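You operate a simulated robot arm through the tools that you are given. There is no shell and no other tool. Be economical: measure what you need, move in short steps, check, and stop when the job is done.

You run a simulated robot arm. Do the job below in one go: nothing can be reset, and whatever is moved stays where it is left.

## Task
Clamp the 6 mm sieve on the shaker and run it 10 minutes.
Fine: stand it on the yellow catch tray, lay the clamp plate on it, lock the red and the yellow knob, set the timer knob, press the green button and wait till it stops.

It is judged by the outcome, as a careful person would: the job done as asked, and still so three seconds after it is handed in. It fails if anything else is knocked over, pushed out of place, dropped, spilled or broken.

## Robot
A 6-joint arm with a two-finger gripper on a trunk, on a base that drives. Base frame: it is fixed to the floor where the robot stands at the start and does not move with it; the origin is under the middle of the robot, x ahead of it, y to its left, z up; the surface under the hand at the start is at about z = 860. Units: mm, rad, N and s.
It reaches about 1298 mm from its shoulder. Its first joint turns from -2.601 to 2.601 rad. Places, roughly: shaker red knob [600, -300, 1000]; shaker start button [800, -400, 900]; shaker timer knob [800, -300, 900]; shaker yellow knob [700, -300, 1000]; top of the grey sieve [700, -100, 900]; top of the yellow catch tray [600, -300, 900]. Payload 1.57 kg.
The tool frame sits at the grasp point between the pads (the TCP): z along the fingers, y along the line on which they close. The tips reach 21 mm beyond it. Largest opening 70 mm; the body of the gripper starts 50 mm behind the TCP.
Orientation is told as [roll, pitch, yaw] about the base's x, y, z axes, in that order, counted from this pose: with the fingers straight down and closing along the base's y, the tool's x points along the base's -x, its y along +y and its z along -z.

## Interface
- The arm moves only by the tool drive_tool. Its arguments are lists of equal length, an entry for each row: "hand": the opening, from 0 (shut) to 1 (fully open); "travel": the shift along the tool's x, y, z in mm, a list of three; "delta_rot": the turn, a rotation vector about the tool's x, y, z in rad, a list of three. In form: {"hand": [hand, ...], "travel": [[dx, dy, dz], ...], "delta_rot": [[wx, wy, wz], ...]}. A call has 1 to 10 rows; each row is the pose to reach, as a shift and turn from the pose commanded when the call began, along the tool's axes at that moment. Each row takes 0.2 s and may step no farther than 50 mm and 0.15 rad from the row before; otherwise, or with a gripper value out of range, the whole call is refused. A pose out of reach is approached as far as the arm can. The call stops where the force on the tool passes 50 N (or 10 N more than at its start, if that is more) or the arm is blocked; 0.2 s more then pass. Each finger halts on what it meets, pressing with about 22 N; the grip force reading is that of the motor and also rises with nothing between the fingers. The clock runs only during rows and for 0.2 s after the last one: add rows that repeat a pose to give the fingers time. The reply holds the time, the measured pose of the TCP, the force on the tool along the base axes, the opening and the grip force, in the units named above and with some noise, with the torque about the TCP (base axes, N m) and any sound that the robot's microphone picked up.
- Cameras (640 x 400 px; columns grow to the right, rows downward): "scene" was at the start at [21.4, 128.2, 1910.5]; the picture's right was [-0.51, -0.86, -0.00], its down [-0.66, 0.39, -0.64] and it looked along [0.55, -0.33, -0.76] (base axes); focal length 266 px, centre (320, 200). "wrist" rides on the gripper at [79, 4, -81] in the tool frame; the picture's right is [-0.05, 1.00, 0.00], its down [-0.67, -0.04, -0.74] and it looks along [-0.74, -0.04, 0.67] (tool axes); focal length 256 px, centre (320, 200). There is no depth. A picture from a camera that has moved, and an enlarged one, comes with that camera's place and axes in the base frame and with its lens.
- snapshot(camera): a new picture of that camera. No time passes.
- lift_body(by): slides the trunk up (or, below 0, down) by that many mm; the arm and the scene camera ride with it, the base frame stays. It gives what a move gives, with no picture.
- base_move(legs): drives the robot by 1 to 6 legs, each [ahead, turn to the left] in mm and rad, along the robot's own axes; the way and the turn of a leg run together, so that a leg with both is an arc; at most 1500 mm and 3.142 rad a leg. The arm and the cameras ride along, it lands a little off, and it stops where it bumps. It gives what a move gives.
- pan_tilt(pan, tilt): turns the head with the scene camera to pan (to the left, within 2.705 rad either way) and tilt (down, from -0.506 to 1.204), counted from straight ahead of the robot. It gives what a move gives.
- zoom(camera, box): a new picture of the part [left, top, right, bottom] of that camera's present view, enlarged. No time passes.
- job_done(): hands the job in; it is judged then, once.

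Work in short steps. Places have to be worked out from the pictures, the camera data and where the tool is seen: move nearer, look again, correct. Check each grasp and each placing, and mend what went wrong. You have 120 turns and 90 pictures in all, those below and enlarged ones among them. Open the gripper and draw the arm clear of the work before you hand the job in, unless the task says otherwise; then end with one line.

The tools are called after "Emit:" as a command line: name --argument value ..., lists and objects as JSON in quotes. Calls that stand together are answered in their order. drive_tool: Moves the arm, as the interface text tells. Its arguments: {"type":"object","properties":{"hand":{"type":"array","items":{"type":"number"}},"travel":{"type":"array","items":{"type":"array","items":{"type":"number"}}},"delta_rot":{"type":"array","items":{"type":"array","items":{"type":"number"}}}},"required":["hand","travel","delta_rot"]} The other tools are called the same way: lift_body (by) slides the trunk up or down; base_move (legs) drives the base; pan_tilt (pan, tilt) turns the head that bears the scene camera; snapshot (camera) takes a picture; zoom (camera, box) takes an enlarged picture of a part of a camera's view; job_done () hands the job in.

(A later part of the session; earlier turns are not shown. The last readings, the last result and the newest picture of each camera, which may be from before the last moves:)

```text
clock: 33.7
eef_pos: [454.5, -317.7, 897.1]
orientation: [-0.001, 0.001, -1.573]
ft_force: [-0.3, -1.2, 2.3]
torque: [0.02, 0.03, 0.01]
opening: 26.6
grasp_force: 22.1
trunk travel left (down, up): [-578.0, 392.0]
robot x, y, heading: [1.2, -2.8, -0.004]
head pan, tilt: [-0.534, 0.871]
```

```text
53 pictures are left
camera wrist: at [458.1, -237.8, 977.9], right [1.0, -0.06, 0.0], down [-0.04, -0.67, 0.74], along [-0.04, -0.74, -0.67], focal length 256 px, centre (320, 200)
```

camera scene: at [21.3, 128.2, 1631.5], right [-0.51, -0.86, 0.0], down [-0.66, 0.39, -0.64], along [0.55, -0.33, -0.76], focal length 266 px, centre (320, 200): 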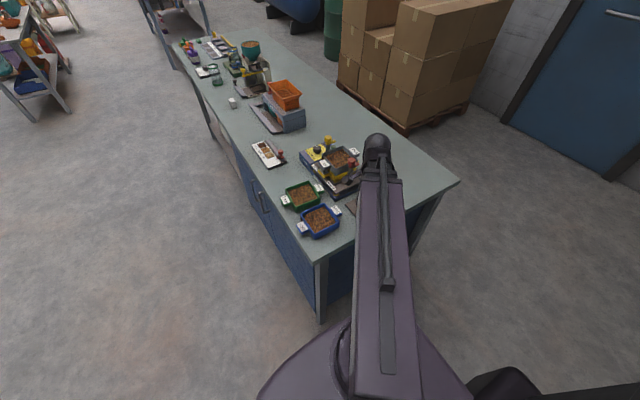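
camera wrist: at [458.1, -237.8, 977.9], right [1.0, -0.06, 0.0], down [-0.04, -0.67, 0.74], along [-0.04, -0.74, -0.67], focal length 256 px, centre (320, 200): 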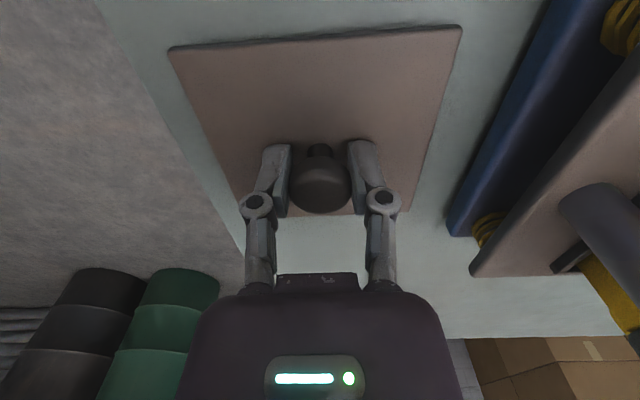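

Knob held (26.6 mm, 22 N). Lift 15 to test, then look.

Emit:
lift_body --by 15

Emit:
snapshot --camera "wrist"

```text
clock: 34.3
eef_pos: [453.8, -317.8, 911.9]
orientation: [0.001, 0.001, -1.575]
ft_force: [0.7, -0.2, -1.4]
torque: [-0.01, 0.02, 0.01]
opening: 26.6
grasp_force: 21.4
trunk travel left (down, up): [-593.0, 377.0]
robot x, y, heading: [2.5, -4.4, -0.003]
head pan, tilt: [-0.534, 0.871]
```

```text
52 pictures are left
camera wrist: at [458.3, -237.9, 992.8], right [1.0, -0.06, 0.0], down [-0.04, -0.67, 0.74], along [-0.04, -0.74, -0.67], focal length 256 px, centre (320, 200)
```

wrist: 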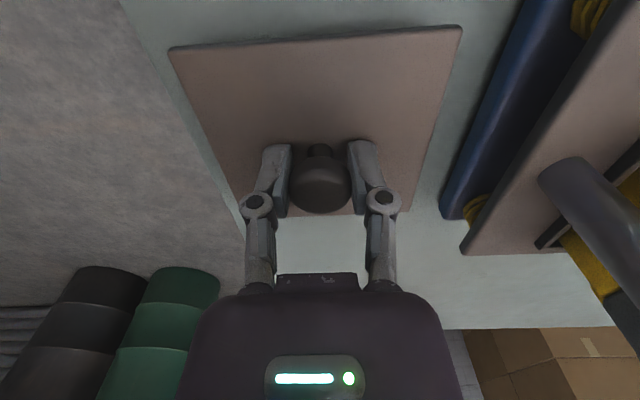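

The plate comes up level. Raise 190 and carry it above the sieve.

Emit:
lift_body --by 190

Emit:
drive_tool --hand '[0.1, 0.1, 0.1, 0.1, 0.1]' --travel '[[0, 36, 0], [1, 72, 0], [1, 108, 0], [2, 144, 0], [2, 180, 0]]' --delta_rot '[[0, 0, 0], [0, 0, 0], [0, 0, 0], [0, 0, 0], [0, 0, 0]]'

Emit:
snapshot --camera "wrist"

```text
clock: 36.4
eef_pos: [455.6, -316.7, 1102.2]
orientation: [0.002, -0.001, -1.574]
ft_force: [-0.4, 0.0, -1.6]
torque: [0.01, 0.03, -0.02]
opening: 26.8
grasp_force: 22.1
trunk travel left (down, up): [-783.0, 187.0]
robot x, y, heading: [-1.1, -3.2, -0.002]
head pan, tilt: [-0.534, 0.871]
```

```text
clock: 37.6
eef_pos: [634.7, -314.6, 1100.2]
orientation: [0.0, 0.0, -1.573]
ft_force: [0.1, 0.3, -2.3]
torque: [-0.01, -0.01, -0.02]
opening: 26.3
grasp_force: 21.6
trunk travel left (down, up): [-783.0, 187.0]
robot x, y, heading: [1.6, -5.4, -0.003]
head pan, tilt: [-0.534, 0.871]
```

```text
51 pictures are left
camera wrist: at [638.1, -235.5, 1182.3], right [1.0, -0.06, 0.0], down [-0.04, -0.67, 0.74], along [-0.04, -0.74, -0.67], focal length 256 px, centre (320, 200)
```

wrist: 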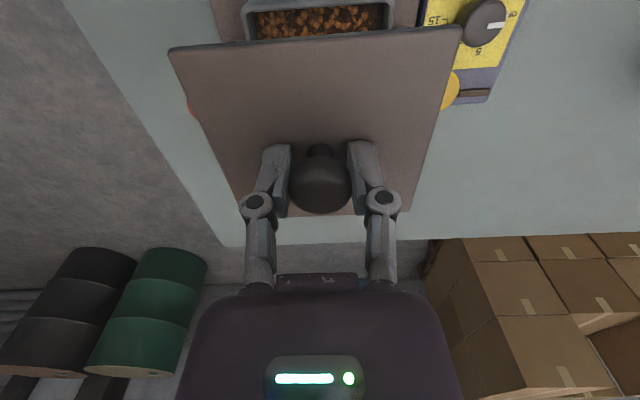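

Plate is centred over the sieve within ~2 mm (plate x 578–689, sieve x 589–682). Lower 45 and check clearance to the knob heads.

Emit:
lift_body --by -35

Emit:
snapshot --camera "wrist"

```text
clock: 38.4
eef_pos: [632.5, -314.9, 1065.7]
orientation: [0.001, 0.002, -1.575]
ft_force: [-1.1, 0.5, -2.0]
torque: [-0.03, -0.01, 0.01]
opening: 26.6
grasp_force: 21.9
trunk travel left (down, up): [-748.0, 222.0]
robot x, y, heading: [-1.8, -2.1, -0.001]
head pan, tilt: [-0.534, 0.871]
```

```text
50 pictures are left
camera wrist: at [636.9, -235.5, 1147.7], right [1.0, -0.06, 0.0], down [-0.04, -0.67, 0.74], along [-0.04, -0.74, -0.67], focal length 256 px, centre (320, 200)
```

wrist: 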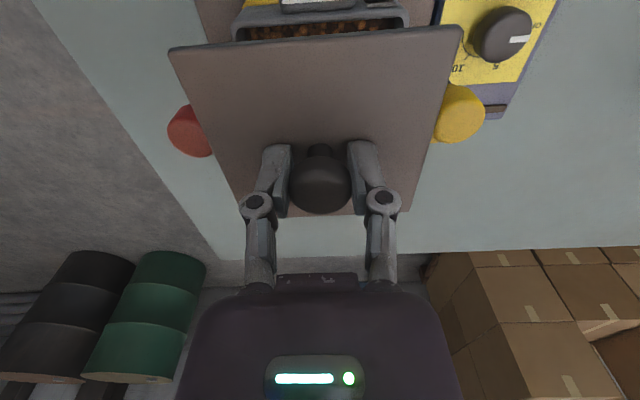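

Knob heads appear just outside the plate's edges, but perspective blurs it. I lower 8 more (plate bottom ≈1020) and zoom on the gaps.

Emit:
lift_body --by -6

Emit:
zoom --camera "wrist" --box '[140, 20, 500, 240]'

Emit:
zoom --camera "scene" --box '[280, 130, 400, 220]'

```text
clock: 38.9
eef_pos: [632.5, -312.9, 1059.3]
orientation: [0.001, 0.001, -1.575]
ft_force: [-1.0, 0.1, -2.2]
torque: [0.0, 0.04, -0.01]
opening: 26.5
grasp_force: 22.1
trunk travel left (down, up): [-742.0, 228.0]
robot x, y, heading: [-1.3, -0.8, -0.003]
head pan, tilt: [-0.534, 0.871]
```

```text
1.78 times, centred on (320, 130) of wrist
camera zoom: at [636.7, -235.5, 1141.8], right [1.0, -0.06, 0.0], down [-0.04, -0.67, 0.74], along [-0.04, -0.74, -0.67], focal length 455 px, centre (320, 324)
```

zoom: 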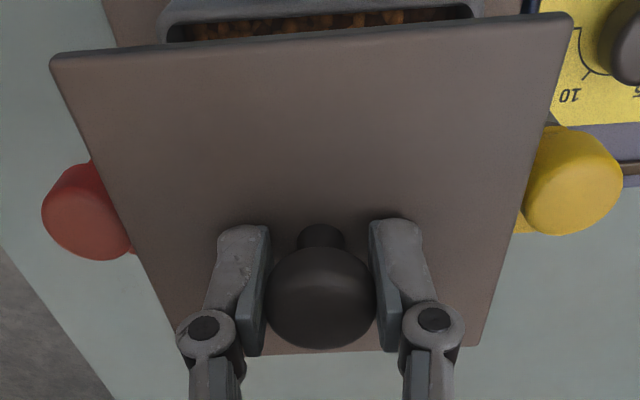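

```text
4.44 times, centred on (340, 175) of scene
camera zoom: at [21.5, 128.1, 1723.5], right [-0.51, -0.86, 0.0], down [-0.66, 0.39, -0.64], along [0.55, -0.33, -0.76], focal length 1182 px, centre (231, 311)
```

zoom: 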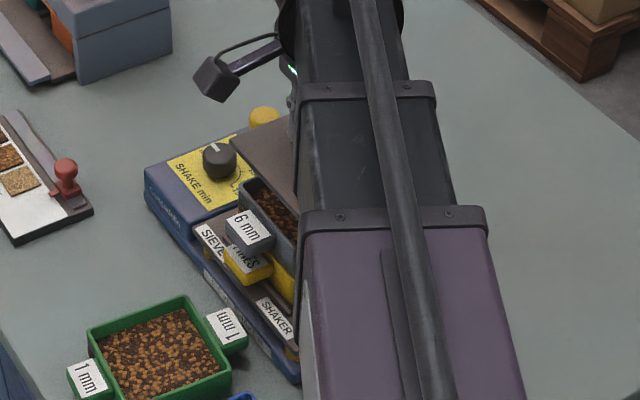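

Both heads show an equal, small apparent overlap, consistent with the plate being slightly nearer the camera. I'll step down 3 mm at a time, watching force.

Emit:
lift_body --by -3

Emit:
zoom --camera "wrist" --box '[140, 40, 500, 240]'

```text
clock: 39.4
eef_pos: [634.1, -314.4, 1058.1]
orientation: [0.001, 0.0, -1.574]
ft_force: [-0.1, -0.2, -2.2]
torque: [0.02, 0.02, 0.04]
opening: 26.4
grasp_force: 22.1
trunk travel left (down, up): [-739.0, 231.0]
robot x, y, heading: [-0.1, -1.5, -0.002]
head pan, tilt: [-0.534, 0.871]
```

```text
1.78 times, centred on (320, 140) of wrist
camera zoom: at [636.8, -235.5, 1138.7], right [1.0, -0.06, 0.0], down [-0.04, -0.67, 0.74], along [-0.04, -0.74, -0.67], focal length 455 px, centre (320, 307)
```

zoom: 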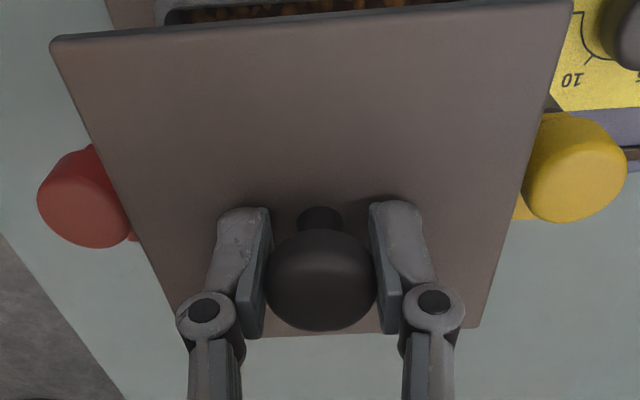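

Overlap shrinks as heights converge; red's side shows slightly more overlap, so shift +0.7 mm in x and lower 4 more.

Emit:
drive_tool --hand '[0.1]' --travel '[[0, 0.8, 0]]' --delta_rot '[[0, 0, 0]]'

Emit:
lift_body --by -4

Emit:
zoom --camera "wrist" --box '[140, 40, 500, 240]'

```text
clock: 39.8
eef_pos: [634.3, -314.2, 1057.8]
orientation: [0.001, 0.0, -1.575]
ft_force: [0.0, 0.2, -2.6]
torque: [-0.01, 0.03, 0.02]
opening: 26.5
grasp_force: 22.3
trunk travel left (down, up): [-739.0, 231.0]
robot x, y, heading: [4.6, -2.6, -0.001]
head pan, tilt: [-0.534, 0.871]
```

```text
clock: 40.4
eef_pos: [634.8, -314.4, 1053.0]
orientation: [-0.001, 0.001, -1.575]
ft_force: [-0.4, -0.3, -2.3]
torque: [0.02, -0.01, -0.02]
opening: 26.8
grasp_force: 21.5
trunk travel left (down, up): [-735.0, 235.0]
robot x, y, heading: [-0.8, -1.3, -0.007]
head pan, tilt: [-0.534, 0.871]
```

```text
1.78 times, centred on (320, 140) of wrist
camera zoom: at [637.6, -235.4, 1134.7], right [1.0, -0.06, 0.0], down [-0.04, -0.67, 0.74], along [-0.04, -0.74, -0.67], focal length 455 px, centre (320, 307)
```

zoom: 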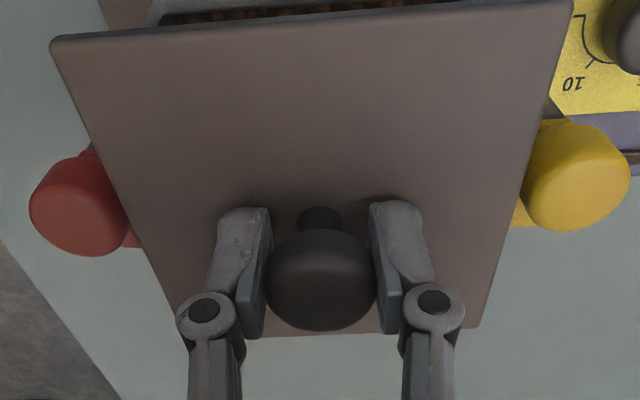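

Apparent edges now just meet while the plate is still above; so there is real clearance. Continue down.

Emit:
lift_body --by -5

Emit:
zoom --camera "wrist" --box '[140, 40, 500, 240]'

```text
clock: 40.9
eef_pos: [634.3, -313.0, 1048.9]
orientation: [-0.001, 0.0, -1.574]
ft_force: [-0.3, 0.3, -2.3]
torque: [0.03, 0.0, 0.03]
opening: 26.6
grasp_force: 21.8
trunk travel left (down, up): [-730.0, 240.0]
robot x, y, heading: [4.0, -0.1, 0.001]
head pan, tilt: [-0.534, 0.871]
```

```text
1.78 times, centred on (320, 140) of wrist
camera zoom: at [637.6, -235.5, 1129.7], right [1.0, -0.06, 0.0], down [-0.04, -0.67, 0.74], along [-0.04, -0.74, -0.67], focal length 455 px, centre (320, 307)
```

zoom: 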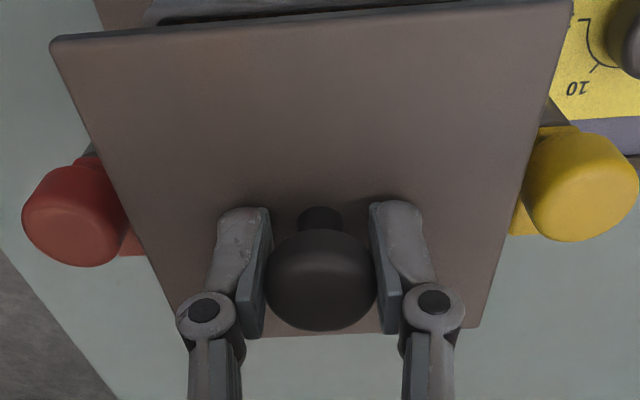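

Gaps are now visible on both sides. Continue down 6, then smaller steps to contact near TCP 1020.

Emit:
lift_body --by -7

Emit:
zoom --camera "wrist" --box '[100, 20, 540, 295]'

```text
clock: 41.5
eef_pos: [633.3, -313.6, 1041.8]
orientation: [0.0, -0.001, -1.575]
ft_force: [-0.1, 0.5, -3.4]
torque: [0.0, 0.02, 0.0]
opening: 26.4
grasp_force: 21.7
trunk travel left (down, up): [-723.0, 247.0]
robot x, y, heading: [1.2, -2.8, -0.002]
head pan, tilt: [-0.534, 0.871]
```

```text
1.45 times, centred on (320, 158) of wrist
camera zoom: at [637.6, -235.5, 1122.7], right [1.0, -0.06, 0.0], down [-0.04, -0.67, 0.74], along [-0.04, -0.74, -0.67], focal length 372 px, centre (320, 262)
```

zoom: 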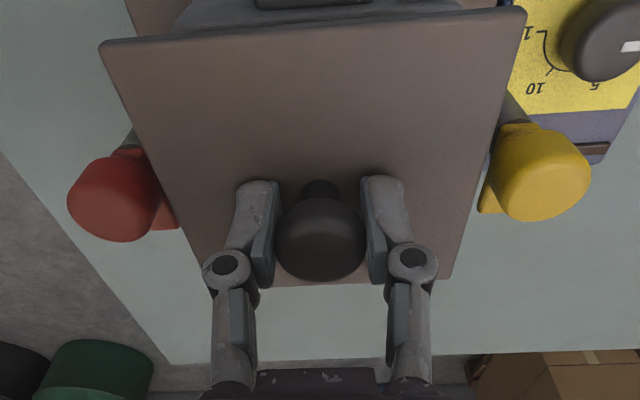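

Clear gaps on both sides. Lower 13, then 3 mm steps.

Emit:
lift_body --by -13

Emit:
lift_body --by -4

Emit:
zoom --camera "wrist" --box '[100, 20, 540, 295]'

```text
clock: 42.1
eef_pos: [633.3, -315.8, 1028.6]
orientation: [-0.001, 0.0, -1.575]
ft_force: [0.1, 0.2, -2.0]
torque: [0.03, -0.02, 0.0]
opening: 26.5
grasp_force: 21.7
trunk travel left (down, up): [-710.0, 260.0]
robot x, y, heading: [1.1, -5.9, -0.003]
head pan, tilt: [-0.534, 0.871]
```

```text
clock: 42.6
eef_pos: [634.1, -313.4, 1024.2]
orientation: [-0.001, 0.0, -1.574]
ft_force: [-0.3, 0.8, -2.4]
torque: [-0.03, 0.0, -0.01]
opening: 26.8
grasp_force: 21.5
trunk travel left (down, up): [-706.0, 264.0]
robot x, y, heading: [1.5, -0.4, -0.002]
head pan, tilt: [-0.534, 0.871]
```

```text
1.45 times, centred on (320, 158) of wrist
camera zoom: at [637.6, -235.5, 1105.7], right [1.0, -0.06, 0.0], down [-0.04, -0.67, 0.74], along [-0.04, -0.74, -0.67], focal length 372 px, centre (320, 262)
```

zoom: 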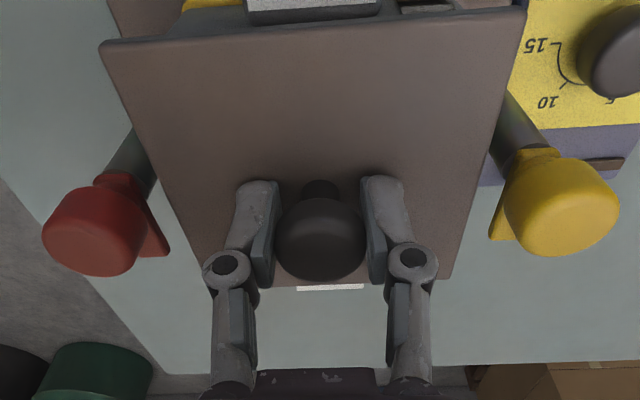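

Just above the rim with free space to both posts. Step down gently to contact.

Emit:
lift_body --by -2

Emit:
lift_body --by -2

Emit:
lift_body --by -2

```text
clock: 43.1
eef_pos: [633.7, -314.6, 1021.1]
orientation: [0.0, 0.001, -1.573]
ft_force: [0.2, 0.0, -1.8]
torque: [-0.01, -0.01, 0.01]
opening: 26.5
grasp_force: 22.1
trunk travel left (down, up): [-704.0, 266.0]
robot x, y, heading: [-4.3, -2.5, 0.002]
head pan, tilt: [-0.534, 0.871]
```

```text
clock: 43.6
eef_pos: [634.7, -313.6, 1019.9]
orientation: [-0.001, -0.001, -1.576]
ft_force: [-0.7, -0.3, -2.1]
torque: [0.01, -0.02, 0.0]
opening: 26.6
grasp_force: 22.1
trunk travel left (down, up): [-702.0, 268.0]
robot x, y, heading: [0.2, -1.3, -0.005]
head pan, tilt: [-0.534, 0.871]
```

```text
clock: 44.2
eef_pos: [634.7, -314.8, 1017.6]
orientation: [-0.001, -0.001, -1.575]
ft_force: [-0.2, 0.5, -2.0]
torque: [0.0, 0.0, 0.04]
opening: 26.7
grasp_force: 21.9
trunk travel left (down, up): [-700.0, 270.0]
robot x, y, heading: [1.5, -3.6, -0.005]
head pan, tilt: [-0.534, 0.871]
```

Emit:
lift_body --by -2

Emit:
lift_body --by -2

Emit:
zoom --camera "wrist" --box '[100, 20, 540, 295]'

```text
clock: 44.7
eef_pos: [634.5, -315.0, 1017.1]
orientation: [-0.001, 0.003, -1.574]
ft_force: [0.4, -1.1, -2.2]
torque: [0.02, 0.02, 0.01]
opening: 26.5
grasp_force: 22.2
trunk travel left (down, up): [-698.0, 272.0]
robot x, y, heading: [-2.5, -2.7, -0.002]
head pan, tilt: [-0.534, 0.871]
```

```text
clock: 45.2
eef_pos: [634.2, -315.1, 1014.5]
orientation: [-0.001, -0.001, -1.574]
ft_force: [-0.4, 0.0, -2.3]
torque: [0.01, -0.01, -0.03]
opening: 26.7
grasp_force: 21.7
trunk travel left (down, up): [-696.0, 274.0]
robot x, y, heading: [-3.3, -1.0, -0.001]
head pan, tilt: [-0.534, 0.871]
```

```text
1.45 times, centred on (320, 158) of wrist
camera zoom: at [637.7, -235.5, 1095.7], right [1.0, -0.06, 0.0], down [-0.04, -0.67, 0.74], along [-0.04, -0.74, -0.67], focal length 372 px, centre (320, 262)
```

zoom: 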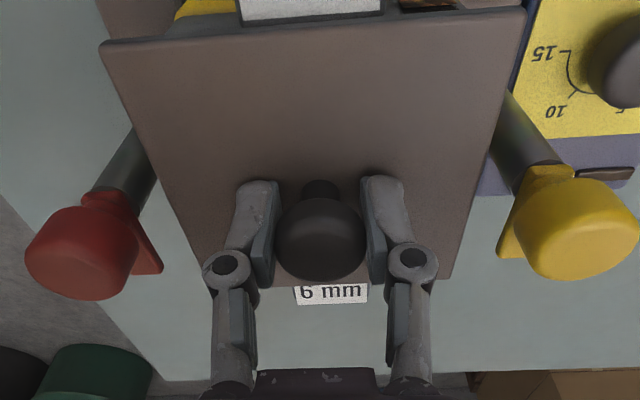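

Still not in contact (weight only). Continue in 2 mm steps.

Emit:
lift_body --by -2

Emit:
lift_body --by -2

Emit:
lift_body --by -2

```text
clock: 45.7
eef_pos: [633.5, -313.3, 1012.6]
orientation: [0.0, -0.001, -1.575]
ft_force: [0.0, -0.9, 2.2]
torque: [-0.03, 0.03, 0.0]
opening: 26.8
grasp_force: 22.4
trunk travel left (down, up): [-694.0, 276.0]
robot x, y, heading: [3.1, -3.9, -0.002]
head pan, tilt: [-0.534, 0.871]
```

```text
clock: 46.2
eef_pos: [633.8, -314.7, 1010.7]
orientation: [0.002, 0.001, -1.574]
ft_force: [3.7, -1.9, 14.9]
torque: [-0.09, -0.02, 0.01]
opening: 26.7
grasp_force: 22.1
trunk travel left (down, up): [-692.0, 278.0]
robot x, y, heading: [2.9, -6.6, -0.003]
head pan, tilt: [-0.534, 0.871]
```

```text
clock: 46.8
eef_pos: [633.4, -314.4, 1008.1]
orientation: [0.002, 0.001, -1.572]
ft_force: [5.2, -2.0, 18.8]
torque: [-0.04, -0.04, 0.0]
opening: 26.4
grasp_force: 21.7
trunk travel left (down, up): [-690.0, 280.0]
robot x, y, heading: [-4.1, -0.8, -0.001]
head pan, tilt: [-0.534, 0.871]
```

The plate rests on the sieve (contact at TCP ≈1013). Unload 2 mm and open.

Emit:
lift_body --by 2

Emit:
drive_tool --hand '[0.5, 0.6, 0.7, 0.7]' --travel '[[0, 0, 0], [0, 0, 0], [0, 0, 0], [0, 0, 0]]' --delta_rot '[[0, 0, 0], [0, 0, 0], [0, 0, 0], [0, 0, 0]]'

Emit:
lift_body --by 90

Emit:
snapshot --camera "wrist"

```text
clock: 47.3
eef_pos: [633.5, -314.5, 1009.4]
orientation: [0.0, 0.0, -1.574]
ft_force: [-0.4, -0.2, -2.6]
torque: [0.01, -0.01, 0.03]
opening: 26.4
grasp_force: 22.3
trunk travel left (down, up): [-692.0, 278.0]
robot x, y, heading: [1.6, -3.4, -0.004]
head pan, tilt: [-0.534, 0.871]
```

```text
clock: 48.3
eef_pos: [634.1, -313.8, 1009.9]
orientation: [0.0, 0.003, -1.574]
ft_force: [0.8, 0.0, -1.4]
torque: [0.0, 0.03, 0.02]
opening: 49.2
grasp_force: 0.0
trunk travel left (down, up): [-692.0, 278.0]
robot x, y, heading: [-0.6, -7.6, -0.002]
head pan, tilt: [-0.534, 0.871]
```

```text
clock: 49.5
eef_pos: [633.4, -313.7, 1101.1]
orientation: [-0.001, 0.001, -1.575]
ft_force: [0.2, -0.3, -0.6]
torque: [0.03, 0.01, -0.02]
opening: 48.6
grasp_force: 0.1
trunk travel left (down, up): [-782.0, 188.0]
robot x, y, heading: [-0.5, -1.3, 0.001]
head pan, tilt: [-0.534, 0.871]
```

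```text
41 pictures are left
camera wrist: at [637.6, -235.4, 1181.8], right [1.0, -0.06, 0.0], down [-0.04, -0.67, 0.74], along [-0.04, -0.74, -0.67], focal length 256 px, centre (320, 200)
```

wrist: 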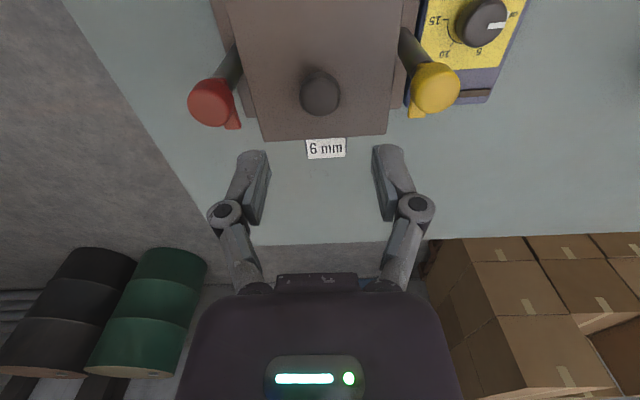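

Plate lies on the sieve. Now zoom on both clamp knobs.

Emit:
zoom --camera "wrist" --box '[170, 20, 490, 180]'

Emit:
zoom --camera "scene" --box '[290, 130, 370, 210]'

```text
2.00 times, centred on (330, 100) of wrist
camera zoom: at [637.6, -235.4, 1181.8], right [1.0, -0.06, 0.0], down [-0.04, -0.67, 0.74], along [-0.04, -0.74, -0.67], focal length 512 px, centre (300, 400)
```

zoom: 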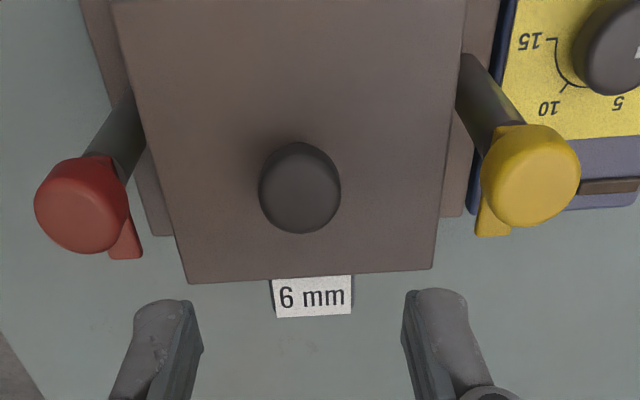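

```text
5.00 times, centred on (330, 170) of scene
camera zoom: at [21.5, 128.2, 1763.5], right [-0.51, -0.86, 0.0], down [-0.66, 0.39, -0.64], along [0.55, -0.33, -0.76], focal length 1330 px, centre (270, 350)
```

zoom: 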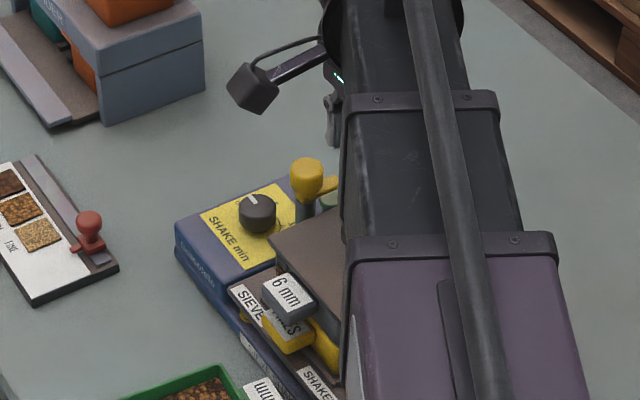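

Red head centre ≈ (559,-316), yellow ≈ (708,-315), tops ≈ 1017; levers point to −y and must swing over the plate (red counter-clockwise, yellow clockwise). Move over red.

Emit:
drive_tool --hand '[0.7, 0.7]' --travel '[[-1, -37, 0], [-2, -75, 0]]' --delta_rot '[[0, 0, 0], [0, 0, 0]]'

Emit:
lift_body --by -55

Emit:
snapshot --camera "wrist"

```text
clock: 50.1
eef_pos: [560.6, -317.1, 1100.4]
orientation: [0.0, 0.0, -1.572]
ft_force: [-0.3, 0.2, 0.7]
torque: [0.03, 0.0, 0.01]
opening: 49.0
grasp_force: 0.0
trunk travel left (down, up): [-782.0, 188.0]
robot x, y, heading: [0.9, -3.0, -0.001]
head pan, tilt: [-0.534, 0.871]
```

```text
clock: 51.1
eef_pos: [561.1, -317.9, 1045.9]
orientation: [0.0, 0.001, -1.575]
ft_force: [-1.0, 0.2, 0.8]
torque: [-0.01, 0.02, 0.01]
opening: 49.1
grasp_force: 0.0
trunk travel left (down, up): [-727.0, 243.0]
robot x, y, heading: [5.1, -1.7, -0.005]
head pan, tilt: [-0.534, 0.871]
```

```text
38 pictures are left
camera wrist: at [564.3, -238.1, 1126.8], right [1.0, -0.06, 0.0], down [-0.04, -0.67, 0.74], along [-0.04, -0.74, -0.67], focal length 256 px, centre (320, 200)
```

wrist: 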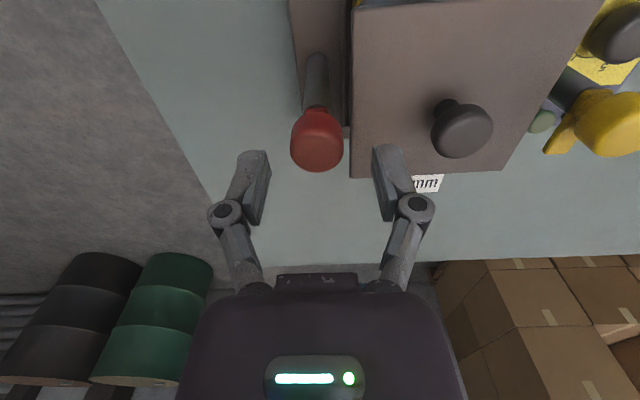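

Red head refined to (559,-315.3), top ≈1019. Correct by (-1.4,+1.8), lower 34.

Emit:
drive_tool --hand '[0.7]' --travel '[[1.8, -1.4, 0]]' --delta_rot '[[0, 0, 0]]'

Emit:
lift_body --by -34

Emit:
snapshot --camera "wrist"

```text
clock: 51.5
eef_pos: [558.2, -314.6, 1045.4]
orientation: [0.001, 0.0, -1.574]
ft_force: [-0.3, 0.0, 0.2]
torque: [0.0, 0.03, 0.0]
opening: 49.1
grasp_force: 0.0
trunk travel left (down, up): [-727.0, 243.0]
robot x, y, heading: [-0.6, -3.4, 0.002]
head pan, tilt: [-0.534, 0.871]
```

```text
clock: 52.3
eef_pos: [559.7, -315.6, 1011.0]
orientation: [-0.001, 0.0, -1.575]
ft_force: [-0.4, 0.3, 0.2]
torque: [0.0, 0.0, -0.01]
opening: 49.1
grasp_force: 0.0
trunk travel left (down, up): [-693.0, 277.0]
robot x, y, heading: [0.5, -3.2, -0.001]
head pan, tilt: [-0.534, 0.871]
```

```text
37 pictures are left
camera wrist: at [562.9, -236.0, 1092.8], right [1.0, -0.06, 0.0], down [-0.04, -0.67, 0.74], along [-0.04, -0.74, -0.67], focal length 256 px, centre (320, 200)
```

wrist: 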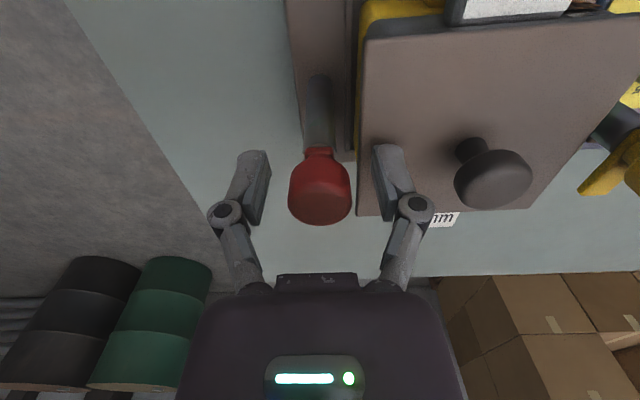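

Centred around the red head; close on it.

Emit:
drive_tool --hand '[0.5, 0.3, 0.2, 0.2, 0.2]' --travel '[[0, 0, 0], [0, 0, 0], [0, 0, 0], [0, 0, 0], [0, 0, 0]]' --delta_rot '[[0, 0, 0], [0, 0, 0], [0, 0, 0], [0, 0, 0], [0, 0, 0]]'

```text
clock: 53.5
eef_pos: [558.8, -314.0, 1010.6]
orientation: [-0.001, 0.0, -1.574]
ft_force: [-1.6, 0.1, 1.6]
torque: [0.0, 0.08, -0.01]
opening: 26.5
grasp_force: 31.5
trunk travel left (down, up): [-693.0, 277.0]
robot x, y, heading: [0.1, 0.3, -0.002]
head pan, tilt: [-0.534, 0.871]
```

Gripped (26.5 mm). Turn counter-clockwise a first 0.45 rad and read the torque.

Emit:
drive_tool --hand '[0.2, 0.2, 0.2, 0.2]' --travel '[[0, 0, 0], [0, 0, 0], [0, 0, 0], [0, 0, 0]]' --delta_rot '[[0, 0, -0.12], [0, 0, -0.24], [0, 0, -0.36], [0, 0, -0.45]]'

Emit:
snapshot --camera "wrist"

```text
clock: 54.5
eef_pos: [556.9, -314.5, 1011.4]
orientation: [-0.002, -0.001, -1.122]
ft_force: [-14.3, 0.1, -10.5]
torque: [-0.49, -0.2, -0.04]
opening: 27.0
grasp_force: 32.0
trunk travel left (down, up): [-693.0, 277.0]
robot x, y, heading: [-4.7, -2.4, -0.006]
head pan, tilt: [-0.534, 0.871]
```

```text
36 pictures are left
camera wrist: at [526.4, -242.2, 1093.0], right [0.92, 0.39, 0.0], down [0.26, -0.62, 0.74], along [0.29, -0.69, -0.67], focal length 256 px, centre (320, 200)
```

wrist: 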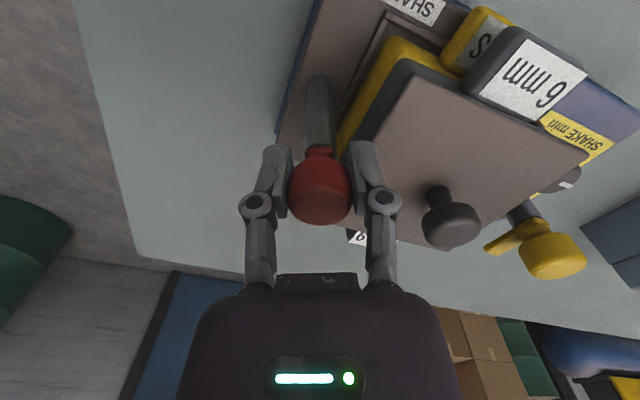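

There's a −14 N side force and −10 N vertical. Zoom to see what lever and plate are doing before going on.

Emit:
zoom --camera "wrist" --box '[240, 60, 480, 260]'

Emit:
zoom --camera "scene" --box '[280, 110, 400, 210]'

```text
2.00 times, centred on (360, 160) of wrist
camera zoom: at [526.4, -242.2, 1093.0], right [0.92, 0.39, 0.0], down [0.26, -0.62, 0.74], along [0.29, -0.69, -0.67], focal length 512 px, centre (240, 280)
```

zoom: 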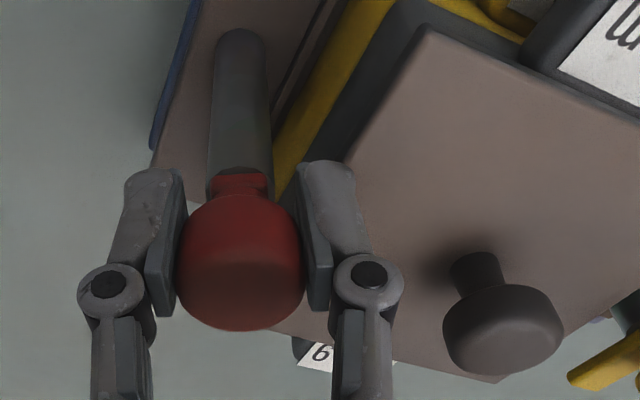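

```text
4.00 times, centred on (340, 160) of scene
camera zoom: at [20.3, 127.8, 1674.4], right [-0.51, -0.86, 0.0], down [-0.66, 0.39, -0.65], along [0.56, -0.33, -0.76], focal length 1064 px, centre (240, 360)
```

zoom: 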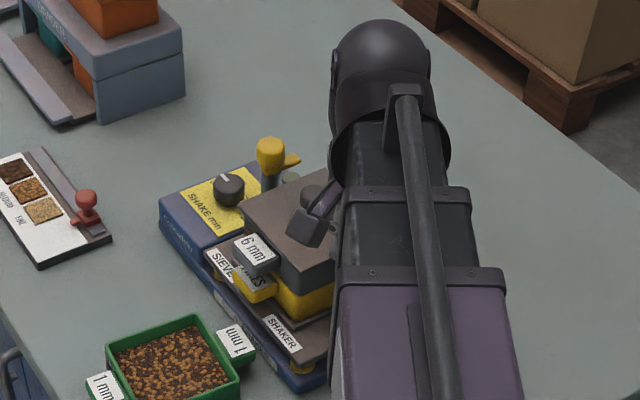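

The plate corner hasn't moved. Re-read forces with a hold row.

Emit:
drive_tool --hand '[0.2, 0.2]' --travel '[[0, 0, 0], [0, 0, 0]]' --delta_rot '[[0, 0, 0], [0, 0, 0]]'

```text
clock: 55.1
eef_pos: [557.8, -314.4, 1011.8]
orientation: [-0.001, 0.004, -1.123]
ft_force: [-20.4, 1.2, -17.5]
torque: [-0.22, 0.01, -0.05]
opening: 26.9
grasp_force: 32.1
trunk travel left (down, up): [-693.0, 277.0]
robot x, y, heading: [-0.1, -5.6, -0.005]
head pan, tilt: [-0.534, 0.871]
```

Force creeps as if the fingers wedge on the tapered head. I open, and check whether the knob has turned.

Emit:
drive_tool --hand '[0.45, 0.6, 0.6]' --travel '[[0, 0, 0], [0, 0, 0], [0, 0, 0]]' --delta_rot '[[0, 0, 0], [0, 0, 0], [0, 0, 0]]'

Emit:
lift_body --by 60

Emit:
zoom --camera "wrist" --box '[230, 20, 550, 220]'

```text
clock: 55.9
eef_pos: [559.9, -314.4, 1011.0]
orientation: [-0.001, 0.0, -1.123]
ft_force: [0.0, -0.6, -0.8]
torque: [-0.01, 0.01, -0.01]
opening: 42.0
grasp_force: 0.0
trunk travel left (down, up): [-693.0, 277.0]
robot x, y, heading: [-0.4, -4.7, -0.002]
head pan, tilt: [-0.534, 0.871]
```

```text
clock: 56.9
eef_pos: [558.5, -315.4, 1070.7]
orientation: [-0.001, 0.0, -1.122]
ft_force: [-0.2, 0.9, 0.0]
torque: [0.01, 0.02, 0.01]
opening: 41.9
grasp_force: 0.0
trunk travel left (down, up): [-753.0, 217.0]
robot x, y, heading: [-2.4, -2.4, 0.002]
head pan, tilt: [-0.534, 0.871]
```

```text
2.00 times, centred on (390, 120) of wrist
camera zoom: at [528.1, -242.1, 1152.8], right [0.92, 0.38, 0.0], down [0.26, -0.62, 0.74], along [0.29, -0.69, -0.67], focal length 512 px, centre (180, 360)
```

zoom: 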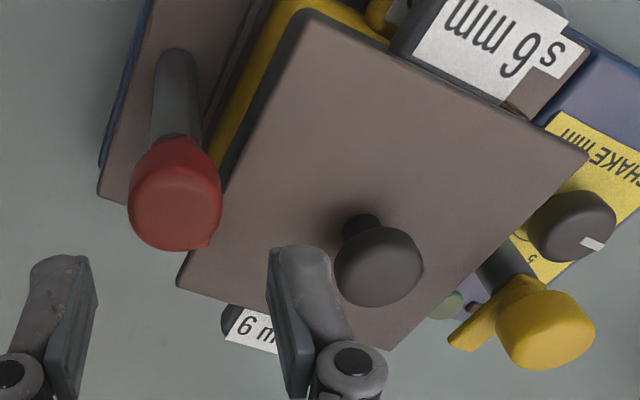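

The lever has turned with the hand (now hidden right behind the head as seen from here). Regrip slightly higher on the head to avoid the taper, then continue turning.

Emit:
drive_tool --hand '[0.6]' --travel '[[-1, -0.7, 0]]' --delta_rot '[[0, 0, 0]]'

Emit:
lift_body --by -54

Emit:
drive_tool --hand '[0.45, 0.36, 0.36, 0.36]' --travel '[[0, 0, 0], [0, 0, 0], [0, 0, 0], [0, 0, 0]]' --delta_rot '[[0, 0, 0], [0, 0, 0], [0, 0, 0], [0, 0, 0]]'

```text
clock: 57.3
eef_pos: [559.7, -316.8, 1071.8]
orientation: [0.0, 0.0, -1.125]
ft_force: [1.1, 0.1, 0.1]
torque: [0.0, 0.0, -0.02]
opening: 41.9
grasp_force: 0.2
trunk travel left (down, up): [-753.0, 217.0]
robot x, y, heading: [-0.2, -4.7, -0.002]
head pan, tilt: [-0.534, 0.871]
```

```text
clock: 58.2
eef_pos: [560.0, -316.5, 1018.8]
orientation: [-0.002, 0.001, -1.124]
ft_force: [0.0, -0.1, -0.7]
torque: [-0.01, -0.03, 0.0]
opening: 42.2
grasp_force: 0.1
trunk travel left (down, up): [-699.0, 271.0]
robot x, y, heading: [-1.4, -2.9, 0.001]
head pan, tilt: [-0.534, 0.871]
```

```text
clock: 59.2
eef_pos: [559.0, -318.7, 1017.9]
orientation: [-0.001, 0.0, -1.125]
ft_force: [-3.9, -2.4, 0.7]
torque: [-0.02, 0.13, 0.03]
opening: 27.1
grasp_force: 31.9
trunk travel left (down, up): [-699.0, 271.0]
robot x, y, heading: [-1.7, -5.2, -0.002]
head pan, tilt: [-0.534, 0.871]
```

Turn a further 0.6 rad.

Emit:
drive_tool --hand '[0.36, 0.36, 0.36, 0.36, 0.36]' --travel '[[-0.3, -0.5, 0], [-0.3, -0.5, 0], [-0.3, -0.5, 0], [-0.3, -0.5, 0], [-0.3, -0.5, 0]]' --delta_rot '[[0, 0, -0.12], [0, 0, -0.24], [0, 0, -0.36], [0, 0, -0.48], [0, 0, -0.6]]'

```text
clock: 60.4
eef_pos: [558.0, -317.5, 1017.1]
orientation: [0.001, 0.0, -0.523]
ft_force: [-5.8, 0.2, -2.7]
torque: [-0.04, 0.01, 0.02]
opening: 27.0
grasp_force: 32.1
trunk travel left (down, up): [-699.0, 271.0]
robot x, y, heading: [-1.5, 1.2, -0.003]
head pan, tilt: [-0.534, 0.871]
```

Low forces now. Turn the remaining 0.52 rad to bring the lever over the plate.

Emit:
drive_tool --hand '[0.36, 0.36, 0.36, 0.36, 0.36]' --travel '[[0, 0, 0], [0, 0, 0], [0, 0, 0], [0, 0, 0], [0, 0, 0]]' --delta_rot '[[0, 0, -0.12], [0, 0, -0.24], [0, 0, -0.36], [0, 0, -0.48], [0, 0, -0.52]]'

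Emit:
zoom --camera "wrist" --box '[200, 40, 520, 240]'

```text
clock: 61.6
eef_pos: [558.1, -318.1, 1018.9]
orientation: [0.0, -0.002, -0.001]
ft_force: [-1.5, -6.2, 2.3]
torque: [-0.17, -0.14, -0.41]
opening: 27.2
grasp_force: 32.0
trunk travel left (down, up): [-699.0, 271.0]
robot x, y, heading: [-2.2, -2.9, -0.004]
head pan, tilt: [-0.534, 0.871]
```

```text
2.00 times, centred on (360, 140) of wrist
camera zoom: at [477.6, -313.8, 1098.8], right [0.06, 1.0, 0.0], down [0.67, -0.04, 0.75], along [0.74, -0.04, -0.67], focal length 512 px, centre (240, 320)
```

zoom: 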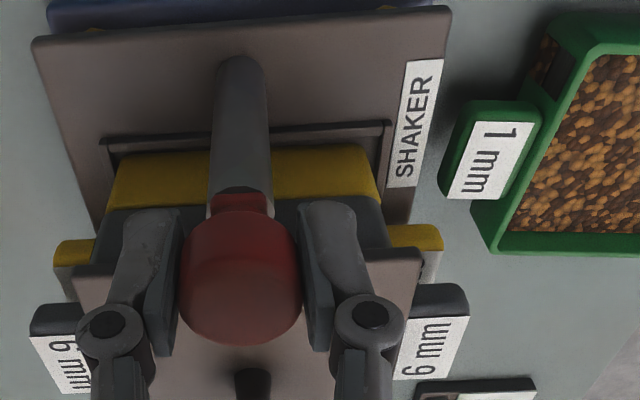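

Torque −0.41 N·m now opposes: near the end stop. Push 0.12 rad more to make sure it's home.

Emit:
drive_tool --hand '[0.36, 0.36]' --travel '[[0, 0, 0], [0, 0, 0]]' --delta_rot '[[0, 0, -0.06], [0, 0, -0.12]]'

Emit:
drive_tool --hand '[0.5, 0.7, 0.7]' --travel '[[0, 0, 0], [0, 0, 0], [0, 0, 0]]' --delta_rot '[[0, 0, 0], [0, 0, 0], [0, 0, 0]]'

Emit:
lift_body --by 80

Emit:
snapshot --camera "wrist"

```text
clock: 62.2
eef_pos: [557.5, -318.3, 1017.5]
orientation: [-0.001, -0.001, 0.116]
ft_force: [-2.6, -8.0, 0.7]
torque: [-0.14, 0.08, -0.33]
opening: 26.9
grasp_force: 31.8
trunk travel left (down, up): [-699.0, 271.0]
robot x, y, heading: [0.2, -4.8, -0.0]
head pan, tilt: [-0.534, 0.871]
```

```text
clock: 63.0
eef_pos: [559.2, -317.3, 1016.3]
orientation: [-0.001, 0.0, 0.117]
ft_force: [0.1, -0.7, -0.7]
torque: [0.0, 0.0, 0.02]
opening: 49.1
grasp_force: 0.0
trunk travel left (down, up): [-699.0, 271.0]
robot x, y, heading: [-0.2, -4.2, -0.008]
head pan, tilt: [-0.534, 0.871]
```

```text
clock: 64.2
eef_pos: [558.3, -317.3, 1097.3]
orientation: [0.0, -0.001, 0.118]
ft_force: [-0.4, -0.5, -0.1]
torque: [0.02, 0.01, 0.03]
opening: 48.9
grasp_force: 0.1
trunk travel left (down, up): [-779.0, 191.0]
robot x, y, heading: [3.0, -1.3, -0.003]
head pan, tilt: [-0.534, 0.871]
```

```text
31 pictures are left
camera wrist: at [477.8, -322.6, 1178.8], right [-0.06, 1.0, 0.0], down [0.67, 0.04, 0.74], along [0.74, 0.05, -0.67], focal length 256 px, centre (320, 200)
```

wrist: 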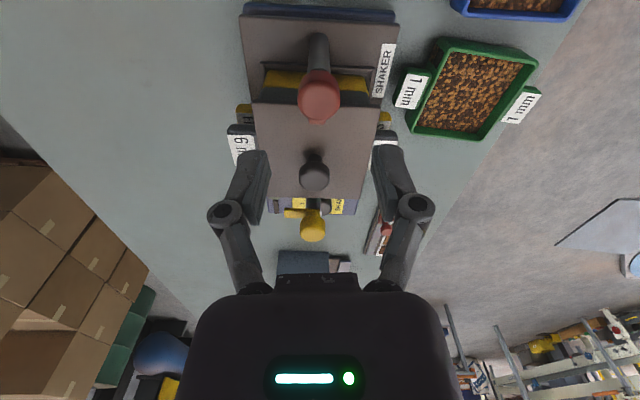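

Red lever now points over the plate. Next yellow: go above it with the hand turned to yaw ≈1.1, so fingers stay clear of its lever throughout the clockwise turn.

Emit:
drive_tool --hand '[0.7, 0.7, 0.7, 0.7, 0.7, 0.7, 0.7]' --travel '[[-21, -2, 0], [-42, -4, 0], [-64, -7, 0], [-85, -9, 0], [-106, -11, 0], [-127, -13, 0], [-148.7, -15.7, 0]]' --delta_rot '[[0, 0, -0.14], [0, 0, -0.28], [0, 0, -0.42], [0, 0, -0.56], [0, 0, -0.7], [0, 0, -0.84], [0, 0, -0.98]]'

Emit:
snapshot --camera "wrist"

```text
clock: 65.8
eef_pos: [708.1, -313.7, 1096.8]
orientation: [0.0, 0.0, 1.099]
ft_force: [-1.2, 1.0, -0.2]
torque: [0.0, -0.01, 0.0]
opening: 49.1
grasp_force: 0.0
trunk travel left (down, up): [-779.0, 191.0]
robot x, y, heading: [4.7, -2.1, -0.004]
head pan, tilt: [-0.534, 0.871]
```

```text
30 pictures are left
camera wrist: at [667.4, -383.6, 1178.6], right [-0.87, 0.5, 0.0], down [0.33, 0.58, 0.74], along [0.37, 0.64, -0.67], focal length 256 px, centre (320, 200)
```

wrist: 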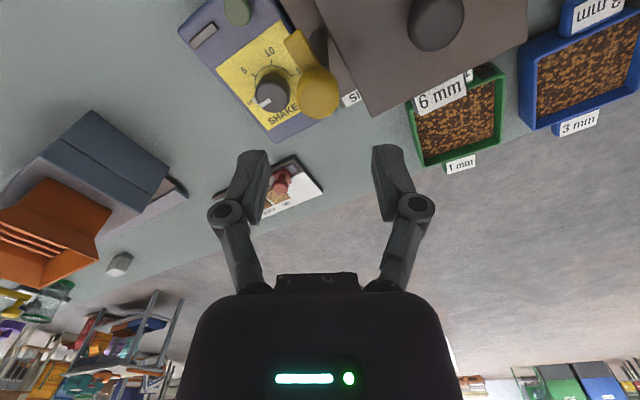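

Yellow head ≈ (707,-316.5). Small correction and lower 79 to grip height.

Emit:
drive_tool --hand '[0.7]' --travel '[[1.2, -0.8, 0]]' --delta_rot '[[0, 0, 0]]'

Emit:
lift_body --by -50

Emit:
snapshot --camera "wrist"

```text
clock: 66.2
eef_pos: [707.9, -316.4, 1097.1]
orientation: [0.001, -0.001, 1.097]
ft_force: [-0.5, 0.8, 1.2]
torque: [0.0, 0.02, 0.04]
opening: 49.2
grasp_force: 0.1
trunk travel left (down, up): [-779.0, 191.0]
robot x, y, heading: [-0.5, -4.8, -0.001]
head pan, tilt: [-0.534, 0.871]
```

```text
clock: 67.1
eef_pos: [707.6, -316.8, 1047.8]
orientation: [0.002, 0.001, 1.097]
ft_force: [-0.5, -0.8, 0.4]
torque: [0.02, -0.01, -0.01]
opening: 49.1
grasp_force: 0.1
trunk travel left (down, up): [-729.0, 241.0]
robot x, y, heading: [-3.0, -2.2, 0.0]
head pan, tilt: [-0.534, 0.871]
```

```text
29 pictures are left
camera wrist: at [666.8, -384.8, 1128.9], right [-0.86, 0.5, 0.0], down [0.34, 0.58, 0.74], along [0.38, 0.64, -0.67], focal length 256 px, centre (320, 200)
```

wrist: 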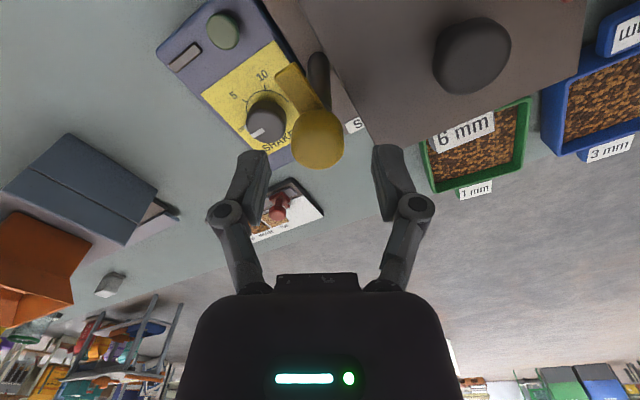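

Centred. Lower 31 and close.

Emit:
lift_body --by -31

Emit:
drive_tool --hand '[0.5, 0.4, 0.36, 0.36]' --travel '[[0, 0, 0], [0, 0, 0], [0, 0, 0], [0, 0, 0]]' --delta_rot '[[0, 0, 0], [0, 0, 0], [0, 0, 0], [0, 0, 0]]'

```text
clock: 67.9
eef_pos: [707.8, -314.9, 1016.9]
orientation: [-0.001, 0.001, 1.095]
ft_force: [-0.7, -0.8, 0.1]
torque: [-0.01, -0.01, 0.02]
opening: 49.0
grasp_force: 0.0
trunk travel left (down, up): [-698.0, 272.0]
robot x, y, heading: [-2.5, 0.4, 0.001]
head pan, tilt: [-0.534, 0.871]
```

```text
clock: 68.9
eef_pos: [707.9, -315.4, 1016.2]
orientation: [0.0, 0.001, 1.098]
ft_force: [4.2, -2.3, 1.7]
torque: [-0.09, -0.04, 0.03]
opening: 28.4
grasp_force: 2.1
trunk travel left (down, up): [-698.0, 272.0]
robot x, y, heading: [2.5, -4.4, -0.001]
head pan, tilt: [-0.534, 0.871]
```

Grip still building; hold once more with a tighter command, then turn clockwise 0.7 rad.

Emit:
drive_tool --hand '[0.33, 0.33, 0.33]' --travel '[[0, 0, 0], [0, 0, 0], [0, 0, 0]]' --delta_rot '[[0, 0, 0], [0, 0, 0], [0, 0, 0]]'

Emit:
drive_tool --hand '[0.33, 0.33, 0.33, 0.33, 0.33, 0.33]' --travel '[[0, 0, 0], [0, 0, 0], [0, 0, 0], [0, 0, 0], [0, 0, 0], [0, 0, 0]]' --delta_rot '[[0, 0, 0.12], [0, 0, 0.24], [0, 0, 0.36], [0, 0, 0.48], [0, 0, 0.6], [0, 0, 0.72]]'

```text
clock: 69.7
eef_pos: [708.1, -316.4, 1015.6]
orientation: [0.001, -0.001, 1.095]
ft_force: [5.8, -3.8, 3.9]
torque: [-0.09, -0.08, 0.0]
opening: 28.3
grasp_force: 3.8
trunk travel left (down, up): [-698.0, 272.0]
robot x, y, heading: [2.6, -0.9, -0.0]
head pan, tilt: [-0.534, 0.871]
```

```text
clock: 71.1
eef_pos: [708.6, -316.7, 1016.0]
orientation: [-0.002, 0.0, 0.373]
ft_force: [3.3, -3.2, 0.6]
torque: [-0.04, -0.09, 0.0]
opening: 26.9
grasp_force: 32.6
trunk travel left (down, up): [-698.0, 272.0]
robot x, y, heading: [-0.6, -3.8, 0.002]
head pan, tilt: [-0.534, 0.871]
```

Grip seated at 26.9 mm. Continue turning and watch torque.

Emit:
drive_tool --hand '[0.33, 0.33, 0.33, 0.33, 0.33, 0.33, 0.33]' --travel '[[0, 0, 0], [0, 0, 0], [0, 0, 0], [0, 0, 0], [0, 0, 0], [0, 0, 0], [0, 0, 0]]' --delta_rot '[[0, 0, 0.12], [0, 0, 0.24], [0, 0, 0.36], [0, 0, 0.48], [0, 0, 0.6], [0, 0, 0.72], [0, 0, 0.84]]'

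Emit:
snapshot --camera "wrist"

```text
clock: 72.7
eef_pos: [707.2, -315.0, 1015.2]
orientation: [0.001, 0.003, -0.465]
ft_force: [-0.3, 4.7, -4.5]
torque: [0.1, 0.05, 0.43]
opening: 27.1
grasp_force: 31.7
trunk travel left (down, up): [-698.0, 272.0]
robot x, y, heading: [-0.3, -4.7, -0.004]
head pan, tilt: [-0.534, 0.871]
```

```text
28 pictures are left
camera wrist: at [638.0, -276.3, 1097.7], right [0.49, 0.87, 0.0], down [0.58, -0.33, 0.74], along [0.65, -0.37, -0.67], focal length 256 px, centre (320, 200)
```

wrist: 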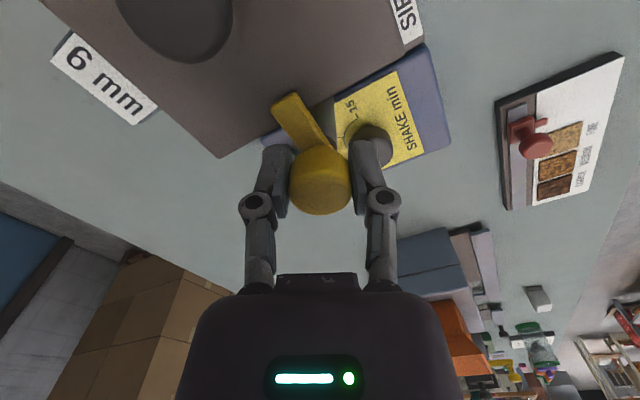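

Torque +0.43 at the stop and the lever lies over the plate, pointing −x. A last 0.1 rad push, then release and rise.

Emit:
drive_tool --hand '[0.33, 0.33]' --travel '[[0, 0, 0], [0, 0, 0]]' --delta_rot '[[0, 0, 0.06], [0, 0, 0.1]]'

Emit:
drive_tool --hand '[0.5, 0.7, 0.7]' --travel '[[0, 0, 0], [0, 0, 0], [0, 0, 0]]' --delta_rot '[[0, 0, 0], [0, 0, 0], [0, 0, 0]]'

Emit:
lift_body --by 80

Emit:
snapshot --camera "wrist"

```text
clock: 73.3
eef_pos: [709.1, -314.1, 1016.5]
orientation: [0.0, 0.0, -0.564]
ft_force: [1.0, 4.1, -2.6]
torque: [0.08, 0.15, 0.46]
opening: 27.4
grasp_force: 32.5
trunk travel left (down, up): [-698.0, 272.0]
robot x, y, heading: [-0.9, -0.5, -0.004]
head pan, tilt: [-0.534, 0.871]
```

```text
clock: 74.1
eef_pos: [708.1, -315.2, 1017.1]
orientation: [-0.001, 0.0, -0.564]
ft_force: [0.4, -0.4, 1.4]
torque: [0.02, 0.01, 0.04]
opening: 48.8
grasp_force: 0.1
trunk travel left (down, up): [-698.0, 272.0]
robot x, y, heading: [2.7, -3.3, -0.003]
head pan, tilt: [-0.534, 0.871]
```

```text
clock: 75.2
eef_pos: [707.5, -315.8, 1094.8]
orientation: [0.0, 0.0, -0.564]
ft_force: [-0.2, 0.6, 0.3]
torque: [-0.01, 0.01, 0.01]
opening: 48.9
grasp_force: 0.0
trunk travel left (down, up): [-778.0, 192.0]
robot x, y, heading: [1.4, -5.7, -0.002]
head pan, tilt: [-0.534, 0.871]
```

```text
27 pictures are left
camera wrist: at [642.1, -270.1, 1177.8], right [0.58, 0.82, 0.0], down [0.54, -0.39, 0.74], along [0.61, -0.43, -0.67], focal length 256 px, centre (320, 200)
```

wrist: 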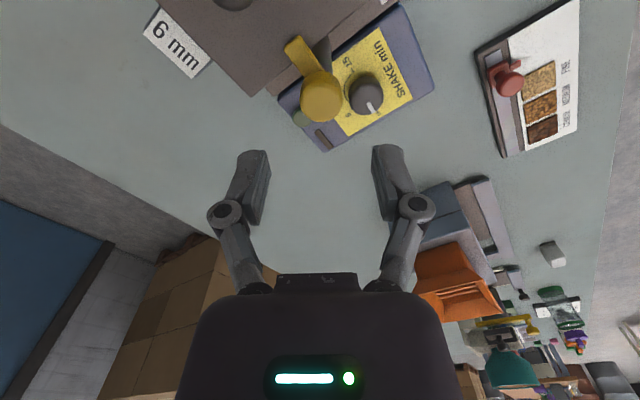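

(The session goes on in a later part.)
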